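You operate a simulated robot arm through the tools that you are given. There is no shell and no other tool. Be economical: measure what you need, move in short steps, check, and stop when the job is done.

You run a simulated two-armed robot. Do the job below in one go: nothing can be reset, and whatever is moved stays where it is left.

TASK
Take the rag from the top of the ledger table and hang it over the wooden bar on the bulb rack.

Only the result counts: the job must be done as asked and must still hold three seconds after the hand-in. Knocking over, shifting, dropping, spilling or breaking anything else fails it.

THE ROBOT
Two 6-joint arms with three-finger grippers on one trunk, on a base that drives. Base frame: it is fixed to the floor where the robot stands at the start and does not move with it; the origin is under the middle of the robot, x ahead of it, y to its left, z up; the surface under the hand at the start is at about z = 720. Lengths are in mm, angles in degrees, forces in N, time in s.
The left shoulder is at the start at [27, 170, 1282], the right one opposite. With the tool pointing down near the work surface each hand reaches from about 380 to 660 mm from the robot's upright axis, wherever it stands, measured 20 degrees to its own side. Payload 2.2 kg a hand.
The TCP of each hand is the grasp point between the finger pads, 25 mm short of the fingertips. In the tool frame z runs along the fingers and y along their closing line. Largest opening 104 mm; the body of the gripper starts 74 mm behind the TCP.
Orientation is that of the tool frame in the base frame, as [roll, pitch, yaw] about the fixed x, y, z axes, in that order (R = Rz(yaw) Ry(pitch) Rx(roll)). With the fingers straight down and closing along the base's y, the tool's x points along the base's -x, its y along +y and its z along -z.

THE INTERFACE
- The arms move only by the tool apply_moves. It takes "left_steps", "right_steps" or both (then of equal length, played together; a hand with none holds still); each is one flat list of numbers, 7 for each row, row after row: the shift along the tool's x, y, z in mm, then the turn, a rotation vector about the tool's x, y, z in degrees, then the opening in per cent of the stroke, from 0 (shut) to 100 (fully open). In form: [x, y, z, ax, ay, az, hand, x, y, z, ax, ay, az, hand, ...]. A call has 1 to 12 rows; each row shifts and turns the commanded pose from where the row before left it, along the tool's axes as they then stand. Rows are played at 5 a second. More than 50 mm and 8.6 degrees between two rows, or a gripper value outside its range, and nothing of the call is played. Where a pose cannot be reached the arm comes as near as it can. A force on the tool above 40 N (or 10 N above the force at the start of the call, whichever is more), or a blocked arm, ends the call early, and 0.2 s more pass. Each finger halts on what it meets, pressing with about 40 N; the grip force reading is that of the motor and also rises with nothing between the fingers. The clock runs only during rows and for 0.2 s after the last one: add rows that do not move to give the fingers time. It gives the time, the measured TCP pose, the force on the tool (base axes), the opening and the grip force at its end, in the units of the frame above (readings bear some noise), with the torque about the TCP (base axes, N m) and any sound that the robot's microphone picked up.
- Cameras (640 x 400 px; columns grow to the right, rows downward): "scene" is now at [158.1, 22.1, 1176.3]; the picture's right is [0.22, -0.97, 0.00], its down [-0.67, -0.15, -0.73] and it looks along [0.71, 0.16, -0.69] (base axes); focal length 264 px, centre (320, 200). "left" rides on the left gripper at [82, -3, -104] in its tool frame; the picture's right is [0.04, 1.00, 0.00], its down [-0.75, 0.03, -0.66] and it looks along [-0.66, 0.03, 0.75] (tool axes); focal length 256 px, centre (320, 200). "right" rides on the right gripper at [82, 3, -104] in its tool frame; the picture's right is [-0.04, 1.00, 0.00], its down [-0.75, -0.03, -0.66] and it looks along [-0.66, -0.03, 0.75] (tool axes); focal length 256 px, centre (320, 200). There is no depth. A picture from a camera that has moved, and an enlarged one, comes with that camera's place and axes in the base frame and with its lens. The place of the scene camera against the robot may be out by one fixed shift of up to 18 mm in any direction.
- capture(camera): a new picture of that camera. No time passes.
- lift_body(by): slides the trunk up (or, below 0, down) by that many mm; the arms and the scene camera ride with it, the base frame stays. It gives what a move gives, with no picture.
- base_move(legs): drives the robot by 1 to 6 legs, each [ahead, left, turn to the left] in mm, mm and degrees, along the robot's own axes; the way and the turn of a leg run together, so that a leg with both is an arc; at most 1500 mm and 180 degrees a leg. The arms and the cameras ride along, it lands a little off, and it stops where it bumps. It gives what a move gives.
- pan_tilt(pan, tilt): turns the head with the scene camera to pan (to the left, within 60 degrees either way) and tilt (down, from -29 to 69), counted from straight ahead of the robot. It gives what a move gives.
- zoom(camera, box): a new picture of the part [left, top, right, bottom] of that camera's present view, enlarged. No time passes.
- close_job(): hands the job in; it is judged then, once.

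Go step by step. Nothing tells you exact positions but the pictures and the camera data: compare them with the known pose of the tool, close in by small moves and look again before you grip or let go. The budget is 120 turns and 100 pictures, counting those below and the enlarged ones. Unless the task says otherwise, let go and move clear before handing in, and close with one line.

The tools are called after "Emit:" as name(argument=value, ...) on one line, values as JSON. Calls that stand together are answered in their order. apply_moves: Moves the arms, as the interface text tells. Its arguments: {"type":"object","properties":{"left_steps":{"type":"array","items":{"type":"number"}},"right_steps":{"type":"array","items":{"type":"number"}}},"required":[]} The other tools are called the same way: lift_body (by) slides the trunk up or down; base_move (legs) drives the base; pan_tilt (pan, tilt) turns the head that bears the scene camera; capture (camera) takes a picture; zoom (camera, box) takes an enlarged picture of a part of a camera's view; close_job () hands the job in.

At the start:

```text
clock: 0.0
left_position: [484.6, 367.0, 872.3]
left_orientation: [-180.0, 0.0, -180.0]
left_contact_force: [-0.2, 0.2, 0.9]
left_moment: [-0.01, 0.0, 0.0]
left_width: 103.9
left_finger_force: 0.0
right_position: [619.3, -109.0, 866.8]
right_orientation: [-180.0, 0.0, -180.0]
right_contact_force: [-0.2, -0.2, 0.0]
right_moment: [0.02, 0.03, 0.02]
right_width: 103.9
right_finger_force: 0.0
trunk travel left (down, up): [-475.0, 267.0]
robot x, y, heading: [-3.2, -5.1, 0.4]
head pan, tilt: [13.0, 43.4]
```

scene: 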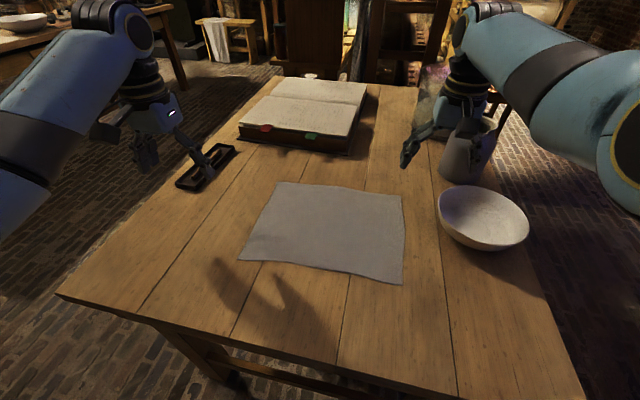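
right: 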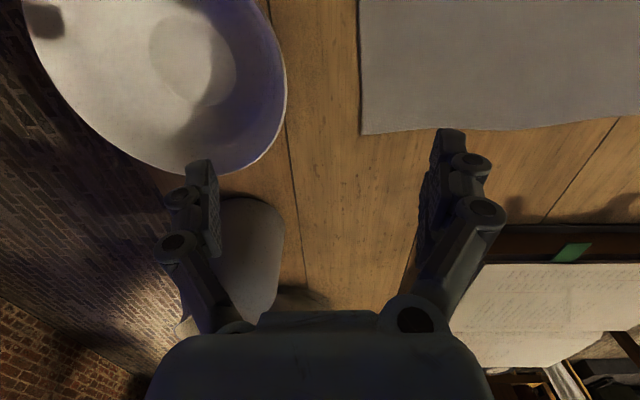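
left: 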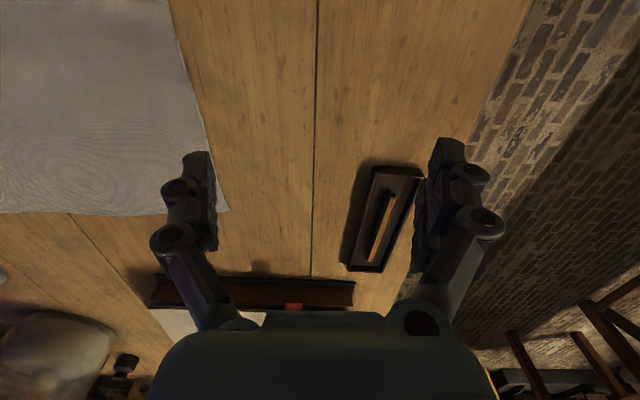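

The rag lies flat on the table in front of me; I can't see the bulb rack yet. I'll look around with the head.

Emit:
pan_tilt(pan=50, tilt=15)

Emit:
capture(camera="scene")

Emit:
pan_tilt(pan=0, tilt=10)

Emit:
capture(camera="scene")

Emit:
pan_tilt(pan=-50, tilt=15)

Emit:
capture(camera="scene")

```text
clock: 1.0
left_position: [483.8, 367.6, 873.6]
left_orientation: [180.0, 0.0, -180.0]
left_contact_force: [-0.8, -0.1, -0.9]
left_moment: [0.01, 0.01, 0.01]
left_width: 104.1
left_finger_force: 0.1
right_position: [619.4, -110.3, 866.2]
right_orientation: [-180.0, 0.0, 180.0]
right_contact_force: [-0.2, 0.7, 0.7]
right_moment: [-0.02, 0.03, 0.0]
right_width: 103.9
right_finger_force: 0.0
trunk travel left (down, up): [-475.0, 267.0]
robot x, y, heading: [1.5, 1.4, 0.1]
head pan, tilt: [50.0, 15.0]
```

```text
96 pictures are left
camera scene: at [137.8, 75.1, 1220.9], right [0.77, -0.64, 0.0], down [-0.17, -0.2, -0.97], along [0.62, 0.74, -0.26], focal length 264 px, centre (320, 200)
```

scene: 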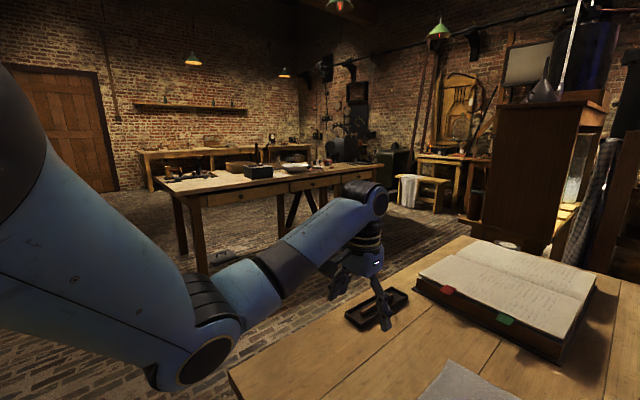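

```text
clock: 2.2
left_position: [484.4, 367.2, 872.6]
left_orientation: [179.9, 0.0, -180.0]
left_contact_force: [-0.1, -0.5, -0.3]
left_moment: [-0.02, 0.0, -0.03]
left_width: 104.2
left_finger_force: 0.1
right_position: [619.5, -110.2, 865.8]
right_orientation: [-179.9, -0.1, 179.9]
right_contact_force: [0.2, 1.2, 0.4]
right_moment: [0.03, -0.01, -0.02]
right_width: 104.1
right_finger_force: 0.0
trunk travel left (down, up): [-475.0, 267.0]
robot x, y, heading: [-1.6, -2.5, -0.1]
head pan, tilt: [0.0, 10.0]
```

```text
95 pictures are left
camera scene: at [170.7, 3.6, 1229.0], right [0.0, -1.0, 0.0], down [-0.17, 0.0, -0.98], along [0.98, 0.0, -0.17], focal length 264 px, centre (320, 200)
```

scene: 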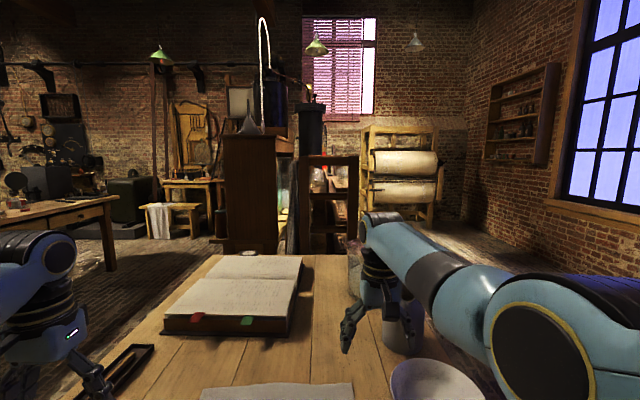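

```text
clock: 3.4
left_position: [484.6, 367.1, 872.5]
left_orientation: [180.0, 0.0, -179.9]
left_contact_force: [0.0, 0.0, -0.4]
left_moment: [0.0, 0.01, 0.03]
left_width: 104.3
left_finger_force: 0.0
right_position: [618.9, -110.4, 866.0]
right_orientation: [-179.9, 0.1, 179.9]
right_contact_force: [-0.2, -0.8, 0.9]
right_moment: [-0.01, -0.01, 0.0]
right_width: 104.2
right_finger_force: 0.0
trunk travel left (down, up): [-475.0, 267.0]
robot x, y, heading: [-3.4, 0.1, -0.2]
head pan, tilt: [-50.0, 15.0]
```

```text
94 pictures are left
camera scene: at [137.8, -68.0, 1220.9], right [-0.77, -0.64, 0.0], down [-0.17, 0.2, -0.97], along [0.62, -0.74, -0.26], focal length 264 px, centre (320, 200)
```

scene: 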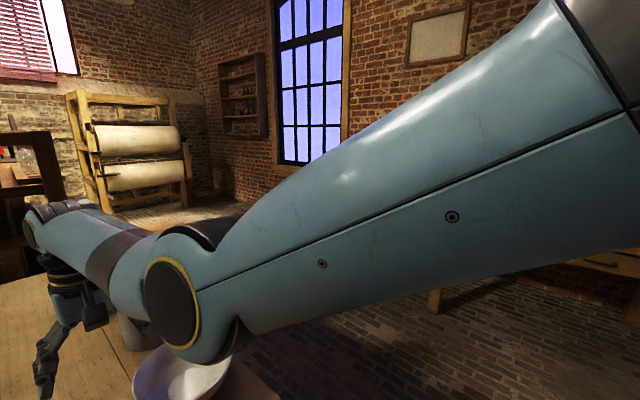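

No plain rack so far; I'll zoom on the dark frame straight behind the table, which seems to bear bulbs.

Emit:
pan_tilt(pan=0, tilt=10)

Emit:
zoom(camera="scene", box=[220, 80, 460, 260])

Emit:
zoom(camera="scene", box=[0, 80, 240, 260])

```text
clock: 4.6
left_position: [484.9, 366.5, 872.8]
left_orientation: [-180.0, 0.1, 180.0]
left_contact_force: [0.0, -0.7, -0.6]
left_moment: [-0.03, -0.02, 0.04]
left_width: 103.8
left_finger_force: 0.1
right_position: [618.6, -110.4, 865.9]
right_orientation: [-180.0, 0.0, 179.9]
right_contact_force: [-0.5, 0.3, 0.1]
right_moment: [0.01, -0.04, 0.01]
right_width: 104.2
right_finger_force: 0.2
trunk travel left (down, up): [-475.0, 267.0]
robot x, y, heading: [2.6, 0.0, 0.2]
head pan, tilt: [0.0, 10.0]
```

```text
2.22 times, centred on (340, 170) of scene
camera zoom: at [170.7, 3.5, 1229.0], right [0.0, -1.0, 0.0], down [-0.17, 0.0, -0.98], along [0.98, 0.0, -0.17], focal length 588 px, centre (276, 267)
```

zoom: 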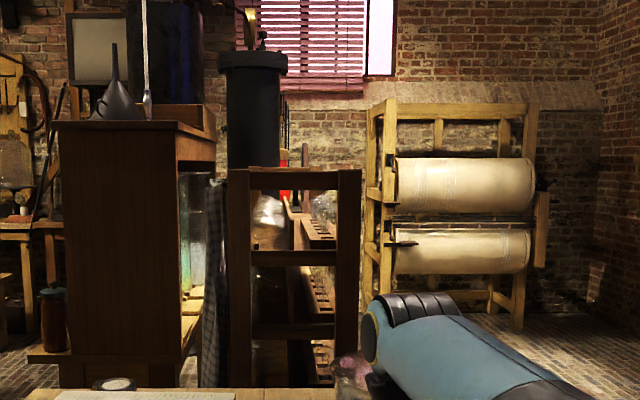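

```text
2.22 times, centred on (120, 170) of scene
camera zoom: at [170.7, 3.5, 1229.0], right [0.0, -1.0, 0.0], down [-0.17, 0.0, -0.98], along [0.98, 0.0, -0.17], focal length 588 px, centre (764, 267)
```

zoom: 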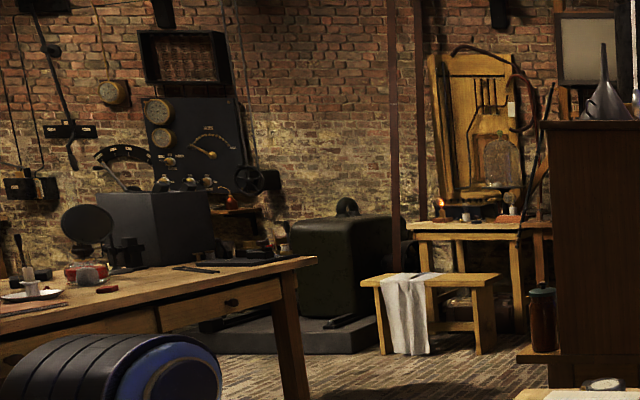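

The dark frame just beyond the table holds glass bulbs, so it is likely the bulb rack. I'll raise the trunk to see it better over the table.

Emit:
lift_body(by=265)

Emit:
pan_tilt(pan=0, tilt=25)

Emit:
zoom(camera="scene", box=[200, 40, 440, 190])

Emit:
capture(camera="scene")

```text
clock: 7.3
left_position: [483.2, 367.5, 1137.8]
left_orientation: [-179.9, 0.0, -179.9]
left_contact_force: [-0.7, -0.6, 0.5]
left_moment: [-0.01, 0.0, 0.02]
left_width: 104.1
left_finger_force: 0.0
right_position: [618.4, -109.8, 1131.8]
right_orientation: [180.0, -0.1, 180.0]
right_contact_force: [-0.9, 0.6, -0.3]
right_moment: [-0.01, 0.0, -0.02]
right_width: 103.8
right_finger_force: 0.0
trunk travel left (down, up): [-740.0, 2.0]
robot x, y, heading: [-0.3, 2.0, -0.1]
head pan, tilt: [0.0, 10.0]
```

```text
clock: 8.1
left_position: [483.6, 367.0, 1137.3]
left_orientation: [-180.0, -0.1, 179.9]
left_contact_force: [-0.1, 0.9, 0.1]
left_moment: [0.0, 0.0, 0.04]
left_width: 103.9
left_finger_force: 0.1
right_position: [620.4, -109.8, 1132.5]
right_orientation: [179.9, 0.0, -180.0]
right_contact_force: [0.5, 0.3, 0.3]
right_moment: [-0.02, -0.01, -0.03]
right_width: 103.9
right_finger_force: 0.0
trunk travel left (down, up): [-740.0, 2.0]
robot x, y, heading: [0.6, -0.1, 0.1]
head pan, tilt: [0.0, 25.0]
```

```text
2.67 times, centred on (320, 115) of scene
camera zoom: at [167.6, 3.6, 1471.6], right [0.0, -1.0, 0.0], down [-0.42, 0.0, -0.91], along [0.91, 0.0, -0.42], focal length 705 px, centre (320, 427)
```

zoom: 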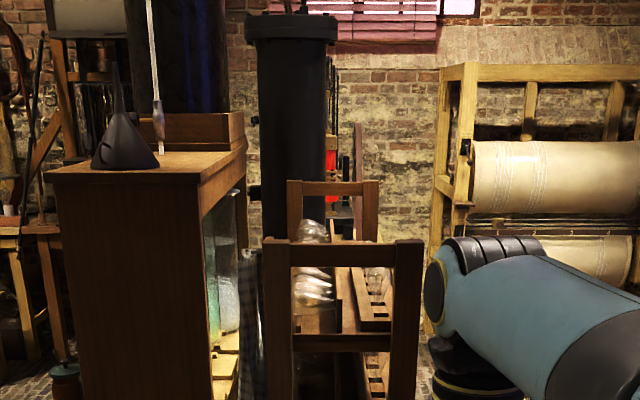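

```text
90 pictures are left
camera scene: at [167.6, 3.6, 1471.6], right [0.0, -1.0, 0.0], down [-0.42, 0.0, -0.91], along [0.91, 0.0, -0.42], focal length 264 px, centre (320, 200)
```

scene: 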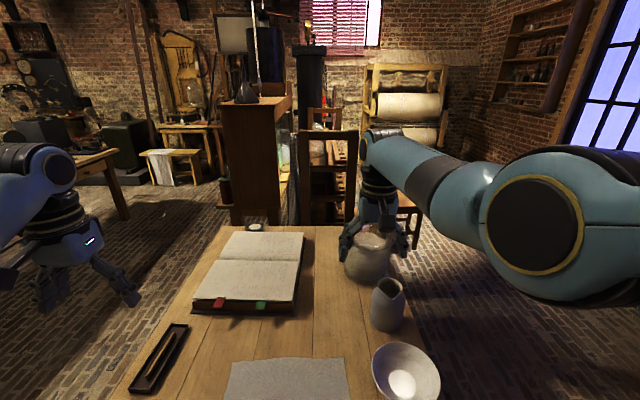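

The rack stands beyond the far end of the table. I'll drive around the right side of the table, arms high, to look at it from the side.

Emit:
base_move(legs=[[-300, 0, 0], [0, -900, 0], [900, 0, 0]])

Emit:
pan_tilt(pan=35, tilt=25)

Emit:
capture(camera="scene")

```text
clock: 18.8
left_position: [1081.2, -542.9, 1137.6]
left_orientation: [-179.9, 0.0, 179.7]
left_contact_force: [0.5, -1.0, 0.4]
left_moment: [0.0, 0.02, 0.0]
left_width: 103.8
left_finger_force: 0.0
right_position: [1214.5, -1019.8, 1130.9]
right_orientation: [-180.0, 0.1, 179.7]
right_contact_force: [0.0, 0.8, -0.9]
right_moment: [-0.04, 0.04, 0.01]
right_width: 104.1
right_finger_force: 0.1
trunk travel left (down, up): [-740.0, 2.0]
robot x, y, heading: [594.1, -911.1, -0.1]
head pan, tilt: [0.0, 25.0]
```

```text
clock: 19.8
left_position: [1080.9, -542.5, 1138.0]
left_orientation: [-180.0, 0.0, 179.7]
left_contact_force: [-0.9, -0.9, 0.3]
left_moment: [0.03, 0.02, -0.03]
left_width: 104.1
left_finger_force: 0.0
right_position: [1216.0, -1019.4, 1132.5]
right_orientation: [179.9, -0.1, 179.7]
right_contact_force: [0.3, 0.3, 0.1]
right_moment: [0.04, -0.02, -0.02]
right_width: 104.0
right_finger_force: 0.0
trunk travel left (down, up): [-740.0, 2.0]
robot x, y, heading: [599.0, -909.0, 0.1]
head pan, tilt: [35.0, 25.0]
```

```text
89 pictures are left
camera scene: at [747.7, -850.9, 1471.5], right [0.57, -0.82, 0.0], down [-0.35, -0.24, -0.91], along [0.75, 0.52, -0.42], focal length 264 px, centre (320, 200)
```

scene: 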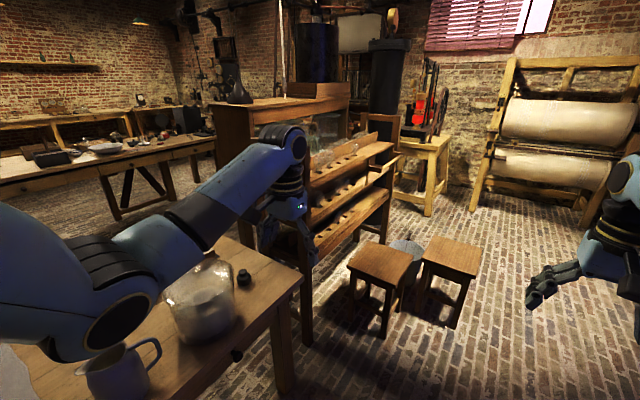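

The rack is a shelved wooden stand with two stools before it. I'll drive further for a square view of it.

Emit:
base_move(legs=[[650, -250, 0], [0, 0, 50]])

Emit:
pan_tilt(pan=5, tilt=25)

Emit:
capture(camera="scene")

```text
clock: 25.9
left_position: [1278.8, -555.3, 1138.9]
left_orientation: [-180.0, 0.0, -130.5]
left_contact_force: [-0.3, -0.9, -0.4]
left_moment: [0.0, 0.03, -0.05]
left_width: 104.1
left_finger_force: 0.1
right_position: [1729.8, -761.1, 1131.6]
right_orientation: [179.9, 0.0, -130.5]
right_contact_force: [-0.1, 0.2, 0.2]
right_moment: [0.03, 0.01, -0.03]
right_width: 103.8
right_finger_force: 0.1
trunk travel left (down, up): [-740.0, 2.0]
robot x, y, heading: [1245.1, -1156.5, 49.5]
head pan, tilt: [35.0, 25.0]
```

```text
clock: 26.8
left_position: [1280.0, -555.6, 1137.1]
left_orientation: [180.0, 0.1, -130.5]
left_contact_force: [0.3, 0.9, 0.1]
left_moment: [0.0, 0.03, 0.03]
left_width: 104.0
left_finger_force: 0.0
right_position: [1729.5, -760.8, 1131.5]
right_orientation: [180.0, 0.0, -130.5]
right_contact_force: [0.3, -0.5, -0.4]
right_moment: [0.0, 0.01, -0.03]
right_width: 104.0
right_finger_force: 0.1
trunk travel left (down, up): [-740.0, 2.0]
robot x, y, heading: [1243.8, -1162.8, 49.7]
head pan, tilt: [5.0, 25.0]
```

```text
88 pictures are left
camera scene: at [1348.6, -1028.6, 1471.5], right [0.82, -0.58, 0.0], down [-0.24, -0.34, -0.91], along [0.52, 0.74, -0.42], focal length 264 px, centre (320, 200)
```

scene: 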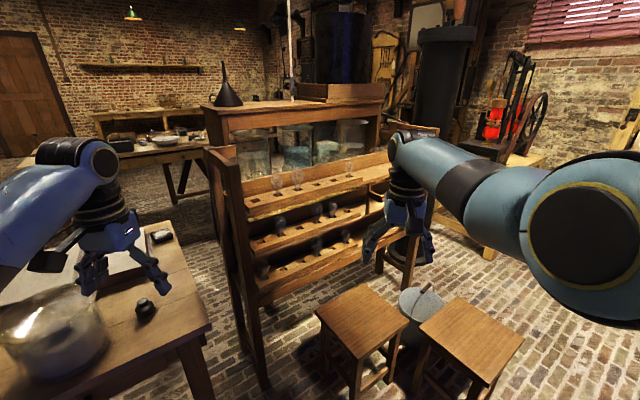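

Emit:
zoom(camera="scene", box=[190, 120, 450, 300])

```text
2.22 times, centred on (320, 210) of scene
camera zoom: at [1348.6, -1028.6, 1471.5], right [0.82, -0.58, 0.0], down [-0.24, -0.34, -0.91], along [0.52, 0.74, -0.42], focal length 588 px, centre (320, 178)
```

zoom: 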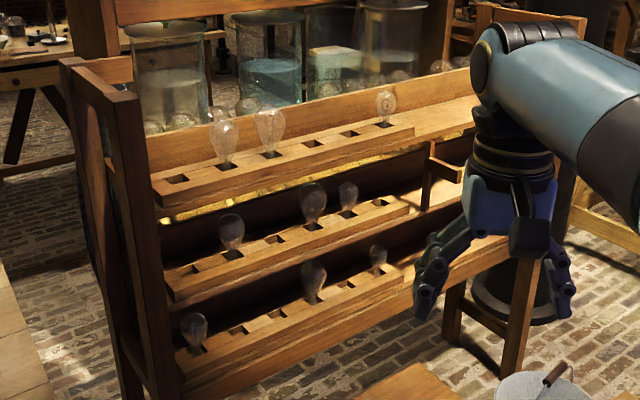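

The right hand hides the rack's right part, where a bracket shows. I'll turn the base to the right and look again.

Emit:
base_move(legs=[[0, 0, -30]])

Emit:
pan_tilt(pan=35, tilt=25)

Emit:
zoom(camera="scene", box=[190, 90, 510, 290])

```text
clock: 28.7
left_position: [1578.2, -653.7, 1137.7]
left_orientation: [-180.0, 0.0, -160.5]
left_contact_force: [0.7, 0.5, -0.3]
left_moment: [0.02, 0.01, 0.0]
left_width: 104.0
left_finger_force: 0.1
right_position: [1865.7, -1058.9, 1131.7]
right_orientation: [180.0, 0.0, -160.5]
right_contact_force: [0.5, 0.6, -0.5]
right_moment: [0.01, 0.03, -0.01]
right_width: 104.1
right_finger_force: 0.1
trunk travel left (down, up): [-740.0, 2.0]
robot x, y, heading: [1240.1, -1156.8, 19.3]
head pan, tilt: [5.0, 25.0]
```

```text
clock: 29.6
left_position: [1577.7, -653.4, 1138.1]
left_orientation: [-180.0, -0.1, -160.5]
left_contact_force: [-0.6, 0.2, 0.1]
left_moment: [-0.02, 0.0, 0.01]
left_width: 103.8
left_finger_force: 0.1
right_position: [1865.7, -1057.8, 1130.2]
right_orientation: [-179.9, -0.2, -160.5]
right_contact_force: [0.3, 0.4, -0.3]
right_moment: [-0.02, -0.01, 0.02]
right_width: 104.1
right_finger_force: 0.0
trunk travel left (down, up): [-740.0, 2.0]
robot x, y, heading: [1246.4, -1157.4, 19.5]
head pan, tilt: [35.0, 25.0]
```

```text
2.00 times, centred on (350, 190) of scene
camera zoom: at [1369.5, -1058.7, 1471.5], right [0.81, -0.58, 0.0], down [-0.25, -0.34, -0.91], along [0.53, 0.74, -0.42], focal length 529 px, centre (260, 220)
```

zoom: 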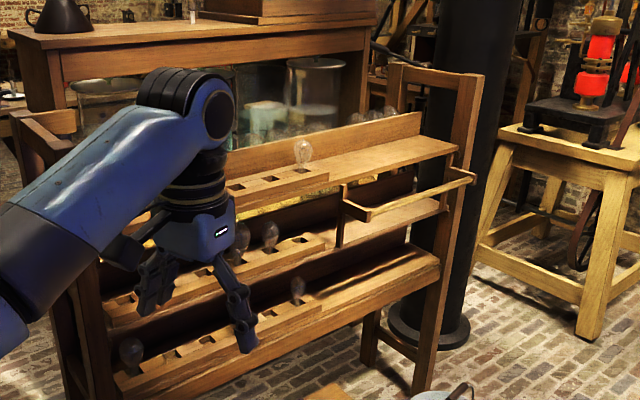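

The wooden bar is on brackets at the rack's right end, running along x at about x 2265–2705, y −250, z 940. I'll check the floor space (stools, bucket) in front of it and my own footprint.

Emit:
pan_tilt(pan=15, tilt=30)

Emit:
capture(camera="scene")

Emit:
pan_tilt(pan=0, tilt=69)

Emit:
capture(camera="scene")

```text
clock: 30.5
left_position: [1577.6, -654.3, 1137.6]
left_orientation: [-180.0, 0.0, -160.5]
left_contact_force: [0.5, 0.6, 0.3]
left_moment: [0.0, 0.01, -0.01]
left_width: 104.1
left_finger_force: 0.1
right_position: [1864.2, -1057.2, 1131.9]
right_orientation: [180.0, -0.1, -160.5]
right_contact_force: [0.3, 1.0, 0.4]
right_moment: [0.02, 0.03, -0.01]
right_width: 103.9
right_finger_force: 0.1
trunk travel left (down, up): [-740.0, 2.0]
robot x, y, heading: [1243.9, -1162.0, 19.6]
head pan, tilt: [15.0, 30.0]
```

```text
85 pictures are left
camera scene: at [1390.4, -1082.4, 1463.6], right [0.57, -0.82, 0.0], down [-0.41, -0.28, -0.87], along [0.71, 0.49, -0.5], focal length 264 px, centre (320, 200)
```

scene: 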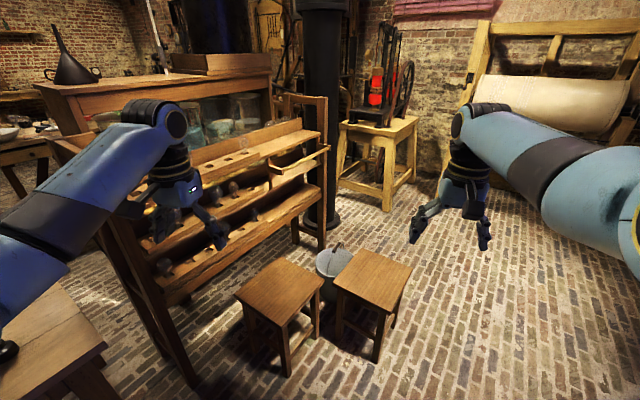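

```text
clock: 31.5
left_position: [1578.8, -653.5, 1137.7]
left_orientation: [180.0, 0.0, -160.5]
left_contact_force: [-0.1, 1.1, 0.4]
left_moment: [0.0, 0.0, -0.01]
left_width: 104.1
left_finger_force: 0.1
right_position: [1864.4, -1057.2, 1131.8]
right_orientation: [-179.9, -0.1, -160.5]
right_contact_force: [-0.1, -0.1, 0.5]
right_moment: [0.01, -0.01, -0.03]
right_width: 104.1
right_finger_force: 0.0
trunk travel left (down, up): [-740.0, 2.0]
robot x, y, heading: [1243.2, -1158.8, 19.9]
head pan, tilt: [0.0, 68.8]
```

```text
84 pictures are left
camera scene: at [1368.7, -1115.0, 1412.1], right [0.33, -0.94, 0.0], down [-0.88, -0.31, -0.36], along [0.34, 0.12, -0.93], focal length 264 px, centre (320, 200)
```

scene: 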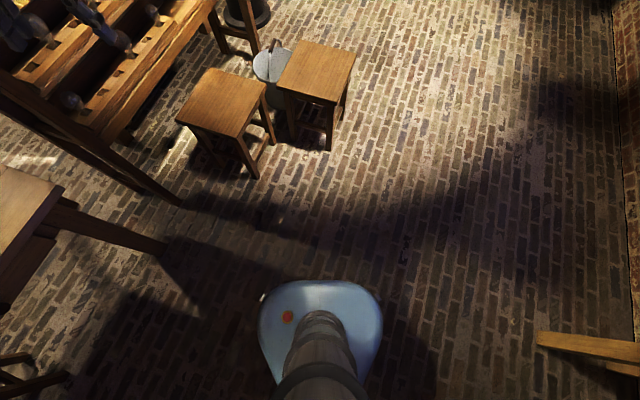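

Stool and bucket allow a stance near (2850, −680) facing the bar diagonally. Now I drive back to the table for the rag.

Emit:
base_move(legs=[[0, 0, -19.7], [-650, 250, 0], [-895, 0, 0], [0, 909, 0], [300, 0, 0]])

Emit:
pan_tilt(pan=5, tilt=55)

Emit:
capture(camera="scene")

```text
clock: 46.7
left_position: [482.2, 365.7, 1137.7]
left_orientation: [180.0, -0.1, -179.3]
left_contact_force: [-0.3, 0.3, -0.5]
left_moment: [0.01, 0.03, 0.0]
left_width: 103.8
left_finger_force: 0.1
right_position: [622.4, -107.1, 1130.4]
right_orientation: [-180.0, -0.2, -179.4]
right_contact_force: [-0.2, 0.1, -0.8]
right_moment: [-0.01, 0.03, 0.01]
right_width: 103.9
right_finger_force: 0.1
trunk travel left (down, up): [-740.0, 2.0]
robot x, y, heading: [3.3, -3.8, 0.9]
head pan, tilt: [0.0, 68.8]
```

```text
clock: 47.4
left_position: [482.3, 365.4, 1137.3]
left_orientation: [179.9, 0.0, -179.4]
left_contact_force: [-0.1, 0.3, -1.3]
left_moment: [-0.02, -0.02, 0.0]
left_width: 104.0
left_finger_force: 0.2
right_position: [622.2, -108.9, 1130.3]
right_orientation: [-180.0, -0.2, -179.4]
right_contact_force: [0.7, 0.0, 0.6]
right_moment: [0.0, 0.01, 0.0]
right_width: 104.1
right_finger_force: 0.1
trunk travel left (down, up): [-740.0, 2.0]
robot x, y, heading: [3.0, -3.4, 0.4]
head pan, tilt: [5.0, 55.0]
```

```text
83 pictures are left
camera scene: at [150.3, 5.3, 1427.5], right [0.1, -1.0, 0.0], down [-0.82, -0.08, -0.57], along [0.57, 0.06, -0.82], focal length 264 px, centre (320, 200)
```

scene: 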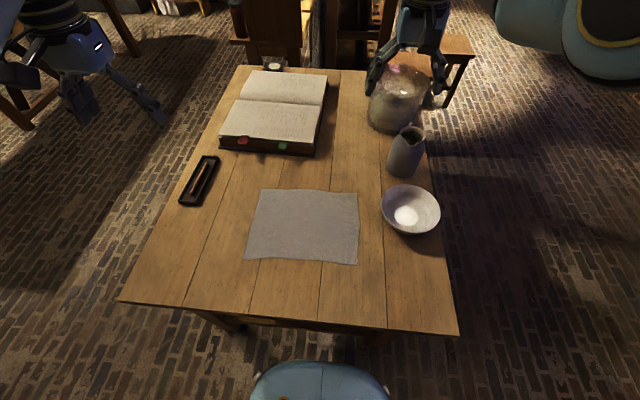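

Rag's near edge runs from about (415, 245) to (435, −68). I'll place both hands over its near corners, then lower the trunk.

Emit:
apply_moves(left_steps=[11.5, -37.5, 0, 0, 0, 0, 50, 11.5, -37.5, 0, 0, 0, 0, 50, 11.5, -37.5, 0, 0, 0, 0, 50, 11.5, -37.5, 0, 0, 0, 0, 50], right_steps=[43, 19.5, 0, 0, 0, 0, 50, 43, 19.5, 0, 0, 0, 0, 50, 43, 19.5, 0, 0, 0, 0, 50, 43, 19.5, 0, 0, 0, 0, 50])

Emit:
lift_body(by=-265)

Emit:
capture(camera="left")

Emit:
capture(camera="right")

```text
clock: 48.3
left_position: [453.8, 255.5, 1128.3]
left_orientation: [-180.0, 0.1, -179.4]
left_contact_force: [-0.2, 0.1, 0.0]
left_moment: [0.02, -0.03, 0.01]
left_width: 51.8
left_finger_force: 0.2
left hand out of reach, approached as far as the arm can: row 2, 3
right_position: [532.9, -174.9, 1129.9]
right_orientation: [-171.3, 2.5, 175.8]
right_contact_force: [-0.3, 0.3, 0.0]
right_moment: [0.03, 0.0, -0.02]
right_width: 52.0
right_finger_force: 0.1
right hand out of reach, approached as far as the arm can: row 3, 4
trunk travel left (down, up): [-740.0, 2.0]
robot x, y, heading: [4.5, -12.2, 0.8]
head pan, tilt: [5.0, 55.0]
stopped in row 4 (right hand): the arm was blocked; the commanded pose is now the measured one
```

```text
clock: 51.0
left_position: [453.2, 257.2, 856.4]
left_orientation: [-179.9, -0.1, -179.5]
left_contact_force: [-0.1, 0.2, 0.6]
left_moment: [-0.01, -0.01, -0.01]
left_width: 51.8
left_finger_force: 0.0
right_position: [534.7, -175.0, 862.7]
right_orientation: [-171.1, 2.6, 175.7]
right_contact_force: [-0.3, 0.2, -0.5]
right_moment: [0.01, 0.02, 0.03]
right_width: 52.1
right_finger_force: 0.1
trunk travel left (down, up): [-475.0, 267.0]
robot x, y, heading: [4.6, -5.2, 0.9]
head pan, tilt: [5.0, 55.0]
```

```text
82 pictures are left
camera left: at [371.2, 252.9, 959.9], right [-0.05, 1.0, 0.0], down [0.76, 0.04, 0.65], along [0.65, 0.03, -0.76], focal length 256 px, centre (320, 200)
```

left: 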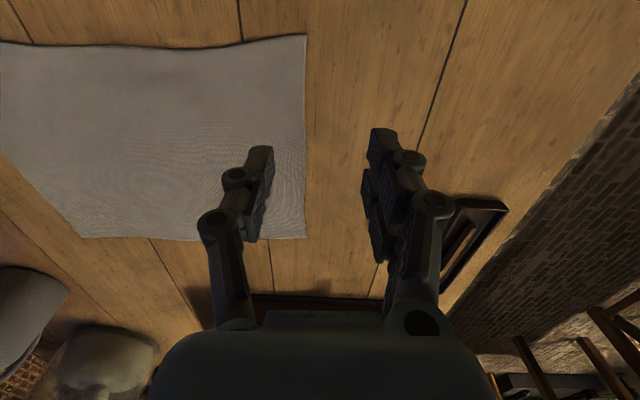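

```text
81 pictures are left
camera right: at [450.5, -149.8, 963.9], right [0.12, 0.98, -0.15], down [0.73, 0.02, 0.69], along [0.68, -0.19, -0.71], focal length 256 px, centre (320, 200)
```

right: 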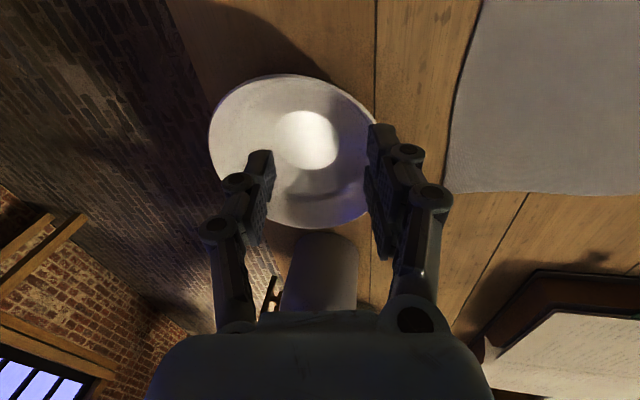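

The hands were at the inner limit of their reach; I'll back the base by 120 mm, straighten the right hand, then position again.

Emit:
base_move(legs=[[-120, 0, 0]])

Emit:
apply_moves(left_steps=[0, 0, 0, 0, 0, 0, 50, 0, 0, 0, 0, 0, 0, 50, -35, -14, 0, 0, 0, 0, 50, -35, -14, 0, 0, 0, 0, 50, -32, -14, 0, 0, 0, 0, 50], right_steps=[0, 0, 0, -4.5, 1.25, -2.1, 50, 0, 0, 0, -4.4, 1.25, -2.1, 50, -17, 45, 0, 0, 0, 0, 50, -17, 45, 0, 0, 0, 0, 50, -8, 45, 0, 0, 0, 0, 50])

Emit:
capture(camera="scene")

```text
clock: 52.2
left_position: [332.1, 256.1, 856.7]
left_orientation: [-180.0, -0.2, -179.3]
left_contact_force: [-0.4, -0.9, 0.6]
left_moment: [0.01, -0.06, 0.0]
left_width: 52.1
left_finger_force: 0.0
right_position: [414.1, -175.7, 864.3]
right_orientation: [-171.2, 2.7, 175.8]
right_contact_force: [-1.1, -0.3, 0.6]
right_moment: [0.03, -0.07, 0.02]
right_width: 52.2
right_finger_force: 0.1
trunk travel left (down, up): [-475.0, 267.0]
robot x, y, heading: [-119.1, -9.5, 0.6]
head pan, tilt: [5.0, 55.0]
```

```text
clock: 53.6
left_position: [435.3, 214.8, 856.7]
left_orientation: [-179.9, -0.3, -179.5]
left_contact_force: [0.1, 0.1, 0.6]
left_moment: [0.01, 0.0, -0.03]
left_width: 51.9
left_finger_force: 0.1
right_position: [465.0, -84.4, 853.5]
right_orientation: [-177.3, -0.1, 177.3]
right_contact_force: [-0.2, 0.5, -0.1]
right_moment: [0.0, -0.02, 0.03]
right_width: 51.9
right_finger_force: 0.2
trunk travel left (down, up): [-475.0, 267.0]
robot x, y, heading: [-118.9, -6.6, 0.7]
head pan, tilt: [5.0, 55.0]
stopped in row 5 (right hand): the arm was blocked; the commanded pose is now the measured one
```

```text
80 pictures are left
camera scene: at [31.2, 3.2, 1160.8], right [0.1, -1.0, 0.0], down [-0.82, -0.08, -0.57], along [0.57, 0.06, -0.82], focal length 264 px, centre (320, 200)
```

scene: 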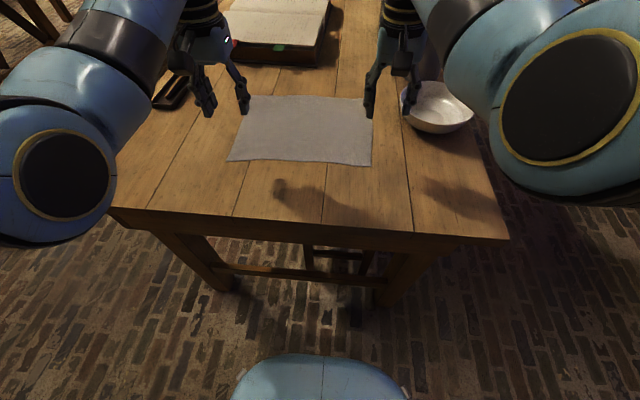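

The right arm hits its inward limit; I'll shift the base left so the rag is centred.

Emit:
base_move(legs=[[0, 85, 0]])

Emit:
apply_moves(left_steps=[0, -40, 0, 0, 0, 0, 50, 0, -40, 0, 0, 0, 0, 50], right_steps=[10, -15, 0, -1.3, 0, -1.6, 50, 10, -12, 0, -1.2, 0, -1.2, 50])

Emit:
capture(camera="left")

Emit:
capture(camera="right")

```text
clock: 54.7
left_position: [434.2, 300.7, 855.2]
left_orientation: [-179.8, -0.2, -179.4]
left_contact_force: [0.4, 1.5, 0.5]
left_moment: [-0.03, 0.03, -0.01]
left_width: 51.9
left_finger_force: 0.0
right_position: [462.9, 0.8, 852.9]
right_orientation: [-177.3, -0.2, 177.4]
right_contact_force: [0.1, 1.0, -0.2]
right_moment: [-0.06, -0.02, -0.02]
right_width: 52.0
right_finger_force: 0.1
trunk travel left (down, up): [-475.0, 267.0]
robot x, y, heading: [-120.7, 79.9, 0.9]
head pan, tilt: [5.0, 55.0]
```

```text
clock: 55.3
left_position: [435.7, 219.3, 855.7]
left_orientation: [-180.0, -0.2, -179.3]
left_contact_force: [0.5, -0.3, 0.3]
left_moment: [0.02, -0.03, 0.02]
left_width: 51.9
left_finger_force: 0.0
right_position: [442.6, -25.7, 853.5]
right_orientation: [-179.8, -0.3, -179.8]
right_contact_force: [0.0, -0.5, -0.2]
right_moment: [0.05, 0.02, -0.04]
right_width: 51.8
right_finger_force: 0.1
trunk travel left (down, up): [-475.0, 267.0]
robot x, y, heading: [-117.3, 77.2, 0.6]
head pan, tilt: [5.0, 55.0]
```

```text
79 pictures are left
camera left: at [352.2, 214.5, 959.5], right [-0.05, 1.0, 0.0], down [0.76, 0.04, 0.65], along [0.65, 0.03, -0.76], focal length 256 px, centre (320, 200)
```

left: 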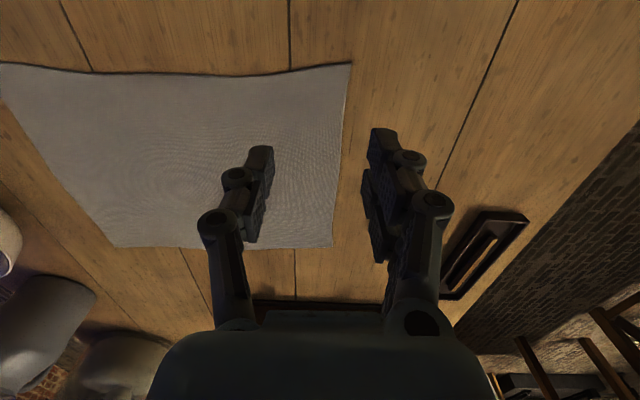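

```text
78 pictures are left
camera right: at [361.2, -23.1, 960.6], right [0.04, 1.0, 0.0], down [0.76, -0.03, 0.65], along [0.65, -0.03, -0.76], focal length 256 px, centre (320, 200)
```

right: 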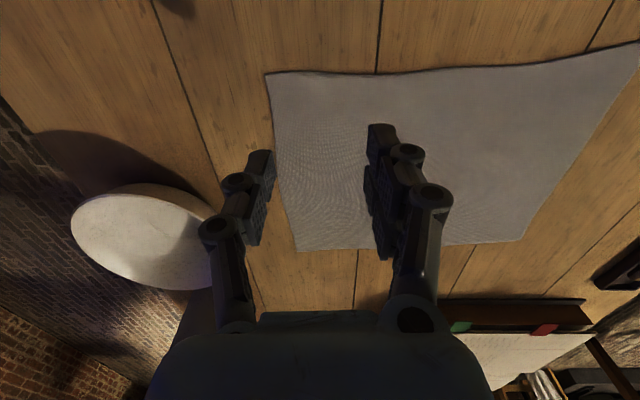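

Corners refined: near-left (405, 242), near-right (420, −72). I'll line up just inside them and descend to just above the cloth.

Emit:
apply_moves(left_steps=[14, -12, 20, 0, 0, 0, 50, 0, 0, 40, 0, 0, 0, 50, 0, 0, 38, 0, 0, 0, 50, 0, 0, 5, 0, 0, 0, 50], right_steps=[8, -8, 20, 0, 0, 0, 50, 0, 0, 40, 0, 0, 0, 50, 0, 0, 36, 0, 0, 0, 50, 0, 0, 5, 0, 0, 0, 50])

Emit:
capture(camera="left")

Emit:
capture(camera="right")

```text
clock: 56.3
left_position: [421.0, 207.3, 752.6]
left_orientation: [-179.8, -0.1, -179.4]
left_contact_force: [-1.0, -0.3, 0.3]
left_moment: [0.01, 0.01, 0.04]
left_width: 51.9
left_finger_force: 0.3
right_position: [433.7, -34.0, 752.6]
right_orientation: [-179.8, -0.3, -180.0]
right_contact_force: [-1.2, 0.0, 0.1]
right_moment: [0.01, 0.03, 0.06]
right_width: 51.8
right_finger_force: 0.1
trunk travel left (down, up): [-475.0, 267.0]
robot x, y, heading: [-118.3, 80.2, 0.5]
head pan, tilt: [5.0, 55.0]
```

```text
77 pictures are left
camera left: at [338.3, 203.5, 856.3], right [-0.05, 1.0, 0.0], down [0.76, 0.04, 0.65], along [0.65, 0.03, -0.76], focal length 256 px, centre (320, 200)
```

left: 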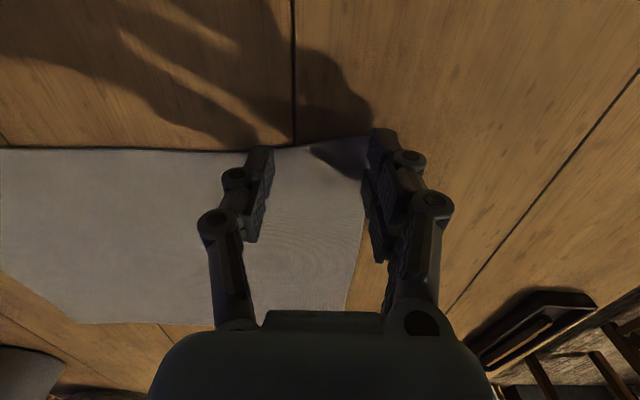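

```text
76 pictures are left
camera right: at [353.1, -31.4, 859.7], right [0.04, 1.0, 0.0], down [0.76, -0.03, 0.65], along [0.65, -0.03, -0.76], focal length 256 px, centre (320, 200)
```

right: 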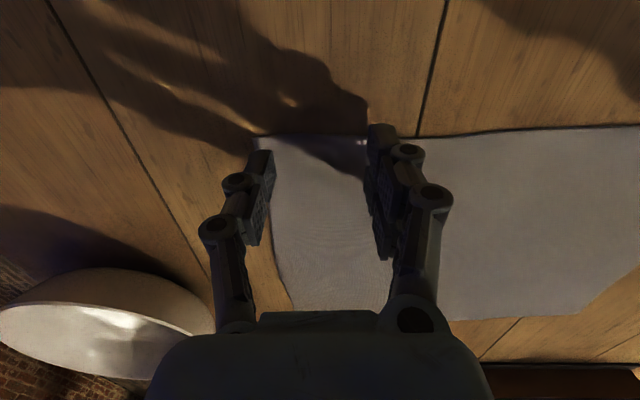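

Good alignment; I'll nudge inward a few mm, touch the tips down gently and close.

Emit:
apply_moves(left_steps=[-6, -8, 4, 0, 0, 0, 50, 0, 0, 3, 0, 0, 0, 50, 0, 0, 2, 0, 0, 0, 50], right_steps=[-5, 8, 4, 0, 0, 0, 50, 0, 0, 3, 0, 0, 0, 50, 0, 0, 2, 0, 0, 0, 50])

Emit:
apply_moves(left_steps=[0, 0, 0, 0, 0, 0, 30, 0, 0, 0, 0, 0, 0, 10, 0, 0, 0, 0, 0, 0, 0, 0, 0, 0, 0, 0, 0, 0, 0, 0, 0, 0, 0, 0, 0], right_steps=[0, 0, 0, 0, 0, 0, 30, 0, 0, 0, 0, 0, 0, 10, 0, 0, 0, 0, 0, 0, 0, 0, 0, 0, 0, 0, 0, 0, 0, 0, 0, 0, 0, 0, 0])

Emit:
capture(camera="left")

Emit:
capture(camera="right")

```text
clock: 57.1
left_position: [427.8, 199.8, 746.3]
left_orientation: [-180.0, 0.1, -179.5]
left_contact_force: [0.1, 0.3, 14.2]
left_moment: [0.28, 0.0, -0.02]
left_width: 52.9
left_finger_force: 0.4
right_position: [439.1, -26.2, 746.5]
right_orientation: [-179.8, 0.1, -179.8]
right_contact_force: [1.2, -0.1, 12.1]
right_moment: [0.14, 0.0, -0.01]
right_width: 52.4
right_finger_force: 0.1
trunk travel left (down, up): [-475.0, 267.0]
robot x, y, heading: [-120.9, 75.4, 0.6]
head pan, tilt: [5.0, 55.0]
```

```text
clock: 58.3
left_position: [425.6, 198.2, 747.1]
left_orientation: [-179.9, 0.0, -179.4]
left_contact_force: [3.5, -4.6, 24.2]
left_moment: [-0.05, -0.05, -0.04]
left_width: 3.4
left_finger_force: 32.3
right_position: [436.9, -26.2, 746.2]
right_orientation: [-179.9, 0.1, -179.8]
right_contact_force: [0.0, 8.2, 19.3]
right_moment: [0.2, 0.02, -0.04]
right_width: 3.1
right_finger_force: 31.9
trunk travel left (down, up): [-475.0, 267.0]
robot x, y, heading: [-118.2, 75.5, 0.7]
head pan, tilt: [5.0, 55.0]
```

```text
75 pictures are left
camera left: at [343.0, 194.8, 849.6], right [-0.05, 1.0, 0.0], down [0.75, 0.04, 0.66], along [0.66, 0.03, -0.75], focal length 256 px, centre (320, 200)
```

left: 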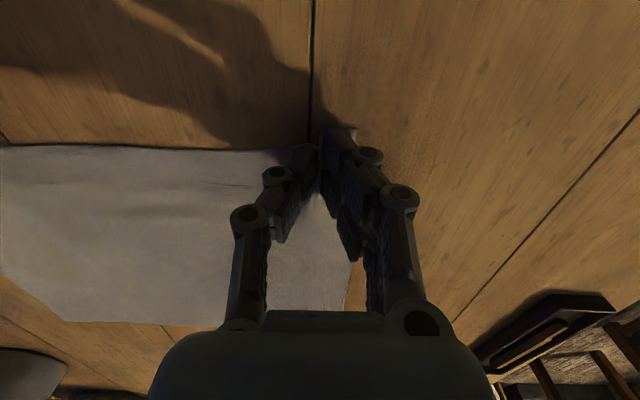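

```text
74 pictures are left
camera right: at [356.4, -23.2, 852.5], right [0.04, 1.0, 0.0], down [0.75, -0.03, 0.66], along [0.66, -0.03, -0.75], focal length 256 px, centre (320, 200)
```

right: 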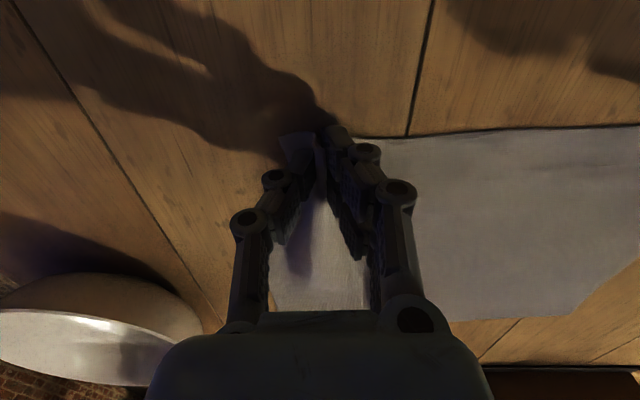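

Both grips closed at about 3 mm, with cloth between. I'll lift gently and check.

Emit:
apply_moves(left_steps=[0, 0, -25, 0, 0, 0, 0, 0, 0, -30, 0, 0, 0, 0, 0, 0, -30, 0, 0, 0, 0], right_steps=[0, 0, -25, 0, 0, 0, 0, 0, 0, -30, 0, 0, 0, 0, 0, 0, -30, 0, 0, 0, 0])

Emit:
capture(camera="scene")

```text
clock: 59.1
left_position: [425.3, 200.0, 828.1]
left_orientation: [-180.0, -0.3, -179.4]
left_contact_force: [0.5, -5.2, 0.2]
left_moment: [-0.15, 0.0, -0.02]
left_width: 3.1
left_finger_force: 32.0
right_position: [439.6, -25.1, 829.3]
right_orientation: [-179.8, -0.3, -179.9]
right_contact_force: [-0.4, 6.0, 0.0]
right_moment: [0.11, 0.04, 0.04]
right_width: 3.3
right_finger_force: 31.9
trunk travel left (down, up): [-475.0, 267.0]
robot x, y, heading: [-118.7, 76.6, 0.5]
head pan, tilt: [5.0, 55.0]
```

```text
73 pictures are left
camera scene: at [30.4, 88.2, 1160.7], right [0.1, -1.0, 0.0], down [-0.82, -0.08, -0.57], along [0.57, 0.06, -0.82], focal length 264 px, centre (320, 200)
```

scene: 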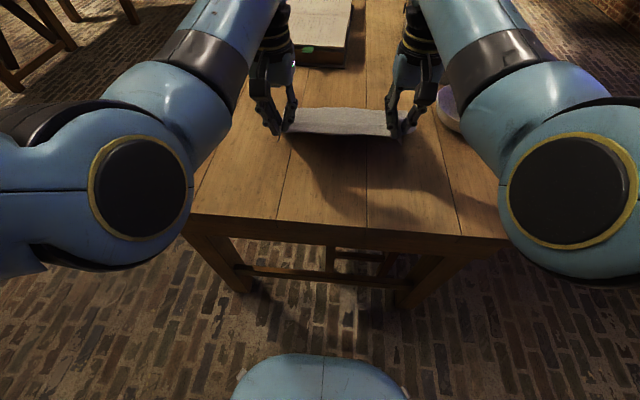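

The rag hangs between both hands. I'll ease the tension, raise the trunk and drive off along the free way to the rack.

Emit:
apply_moves(left_steps=[0, -4, -20, 0, 0, 0, 0], right_steps=[0, 4, -20, 0, 0, 0, 0])

Emit:
lift_body(by=265)

Emit:
base_move(legs=[[-180, 0, 0], [0, -990, 0], [900, 0, 0], [640, -250, 0], [700, -200, 0]])

Emit:
capture(camera="scene")

```text
clock: 59.5
left_position: [427.7, 198.6, 847.5]
left_orientation: [179.7, -0.3, -179.1]
left_contact_force: [0.2, -2.4, 0.4]
left_moment: [-0.07, -0.05, -0.03]
left_width: 3.1
left_finger_force: 32.1
right_position: [438.8, -24.0, 849.0]
right_orientation: [-179.7, -0.4, -180.0]
right_contact_force: [-0.8, 3.2, -0.5]
right_moment: [0.08, 0.02, 0.04]
right_width: 3.3
right_finger_force: 31.7
trunk travel left (down, up): [-475.0, 267.0]
robot x, y, heading: [-118.2, 74.0, 0.7]
head pan, tilt: [5.0, 55.0]
```

```text
clock: 62.2
left_position: [427.0, 195.8, 1112.9]
left_orientation: [180.0, -0.3, -179.3]
left_contact_force: [2.4, -0.1, -0.1]
left_moment: [0.0, -0.02, 0.01]
left_width: 3.1
left_finger_force: 32.6
right_position: [439.1, -21.9, 1112.6]
right_orientation: [-179.8, -0.3, -179.9]
right_contact_force: [0.6, -0.7, 0.8]
right_moment: [-0.03, 0.0, 0.02]
right_width: 3.1
right_finger_force: 32.5
trunk travel left (down, up): [-740.0, 2.0]
robot x, y, heading: [-120.2, 75.5, 0.5]
head pan, tilt: [5.0, 55.0]
```

```text
clock: 79.7
left_position: [2507.7, -1171.3, 1113.6]
left_orientation: [-180.0, -0.2, -178.0]
left_contact_force: [0.5, -0.5, 1.5]
left_moment: [-0.01, -0.02, 0.03]
left_width: 3.3
left_finger_force: 32.4
right_position: [2525.2, -1388.1, 1113.6]
right_orientation: [-179.8, -0.3, -178.5]
right_contact_force: [-0.2, 0.2, 0.2]
right_moment: [0.04, -0.04, 0.0]
right_width: 3.1
right_finger_force: 32.2
trunk travel left (down, up): [-740.0, 2.0]
robot x, y, heading: [1967.3, -1301.7, 1.8]
head pan, tilt: [5.0, 55.0]
```

```text
72 pictures are left
camera scene: at [2111.9, -1287.9, 1427.5], right [0.12, -0.99, 0.0], down [-0.81, -0.1, -0.57], along [0.57, 0.07, -0.82], focal length 264 px, centre (320, 200)
```

scene: 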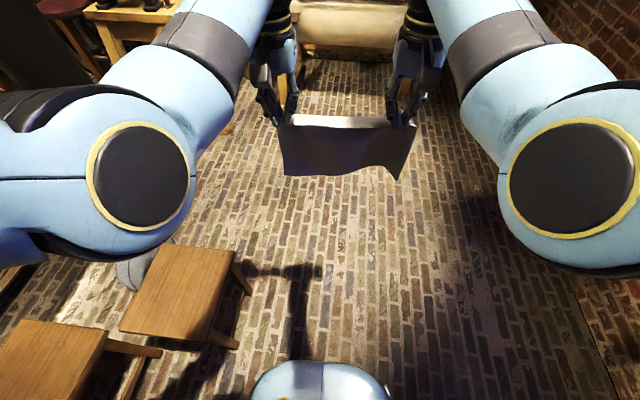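

Still holding well. I'll go on to (2850, −1000), turn to face the bar, and look.

Emit:
base_move(legs=[[885, -30, 0], [0, 300, 0], [0, 0, 115]])

Emit:
pan_tilt(pan=0, tilt=35)

Emit:
capture(camera="scene")

```text
clock: 90.9
left_position: [2499.7, -567.0, 1114.4]
left_orientation: [-180.0, -0.2, -63.1]
left_contact_force: [0.7, -0.6, -0.4]
left_moment: [0.0, -0.02, -0.06]
left_width: 2.9
left_finger_force: 32.3
right_position: [2690.9, -459.6, 1115.2]
right_orientation: [-179.8, -0.2, -63.5]
right_contact_force: [-0.1, -0.6, -0.3]
right_moment: [-0.01, 0.03, -0.02]
right_width: 3.1
right_finger_force: 32.5
trunk travel left (down, up): [-740.0, 2.0]
robot x, y, heading: [2852.1, -1001.1, 116.9]
head pan, tilt: [5.0, 55.0]
```

```text
clock: 91.7
left_position: [2499.2, -565.9, 1114.1]
left_orientation: [179.9, -0.2, -63.0]
left_contact_force: [0.3, 0.5, -0.3]
left_moment: [0.01, 0.0, -0.07]
left_width: 2.9
left_finger_force: 32.1
right_position: [2690.3, -459.4, 1113.9]
right_orientation: [-179.7, -0.3, -63.6]
right_contact_force: [0.2, -0.6, 0.5]
right_moment: [-0.03, 0.03, -0.03]
right_width: 3.3
right_finger_force: 32.0
trunk travel left (down, up): [-740.0, 2.0]
robot x, y, heading: [2846.9, -1005.9, 116.9]
head pan, tilt: [0.0, 35.0]
```

```text
71 pictures are left
camera scene: at [2782.0, -858.2, 1455.7], right [0.89, 0.45, 0.0], down [0.26, -0.51, -0.82], along [-0.37, 0.73, -0.57], focal length 264 px, centre (320, 200)
```

scene: 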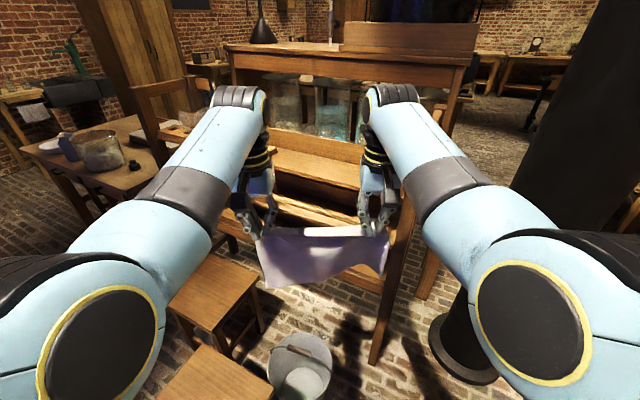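

The cloth hides the bar from the head; I'll use the hand cameras, which look past the fingers.

Emit:
capture(camera="left")

Emit:
capture(camera="right")

```text
70 pictures are left
camera left: at [2538.5, -637.5, 1217.3], right [-0.87, -0.49, 0.0], down [-0.37, 0.66, 0.65], along [-0.32, 0.57, -0.76], focal length 256 px, centre (320, 200)
```

left: 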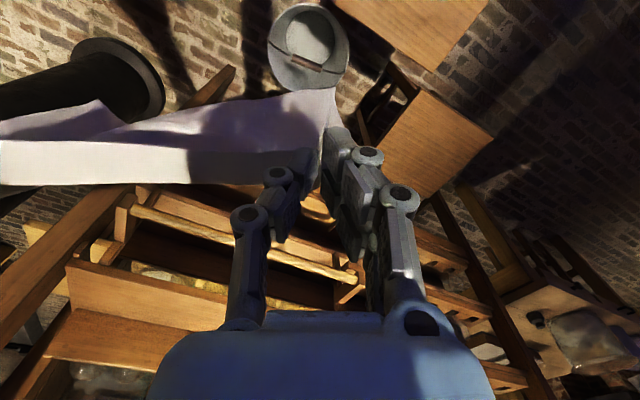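

```text
69 pictures are left
camera right: at [2723.7, -533.9, 1220.6], right [-0.91, -0.41, 0.0], down [-0.31, 0.69, 0.65], along [-0.26, 0.6, -0.76], focal length 256 px, centre (320, 200)
```

right: 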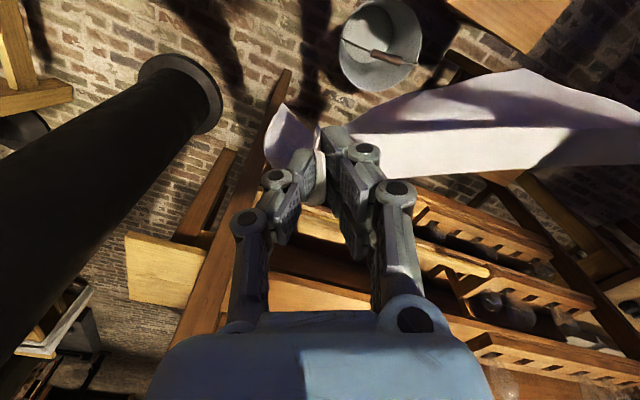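

Emit:
zoom(camera="left", box=[40, 170, 400, 350])

Emit:
zoom(camera="right", box=[120, 170, 600, 400])

```text
1.78 times, centred on (220, 260) of left
camera zoom: at [2538.5, -637.5, 1217.3], right [-0.87, -0.49, 0.0], down [-0.37, 0.66, 0.65], along [-0.32, 0.57, -0.76], focal length 455 px, centre (498, 93)
```

zoom: 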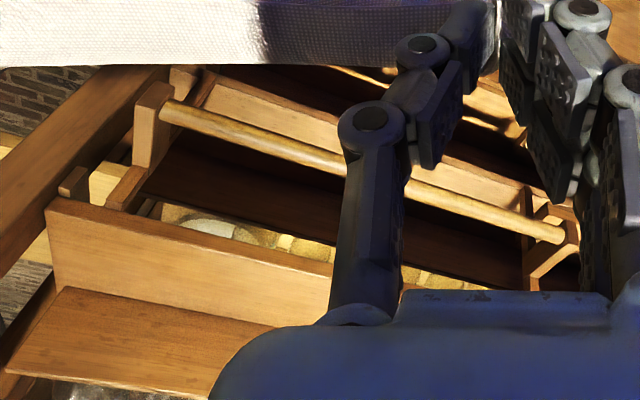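

```text
1.33 times, centred on (360, 285) of right
camera zoom: at [2723.7, -533.9, 1220.6], right [-0.91, -0.41, 0.0], down [-0.31, 0.69, 0.65], along [-0.26, 0.6, -0.76], focal length 341 px, centre (267, 87)
```

zoom: 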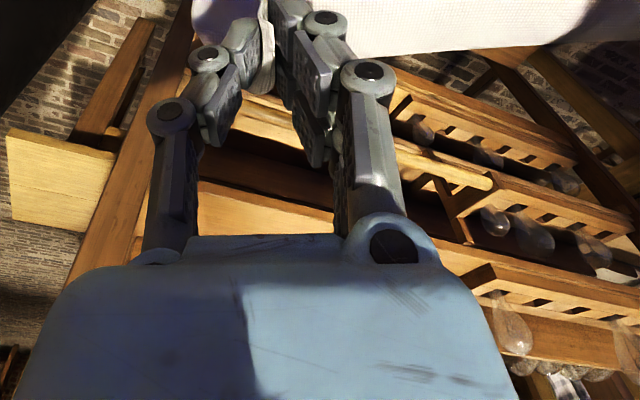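

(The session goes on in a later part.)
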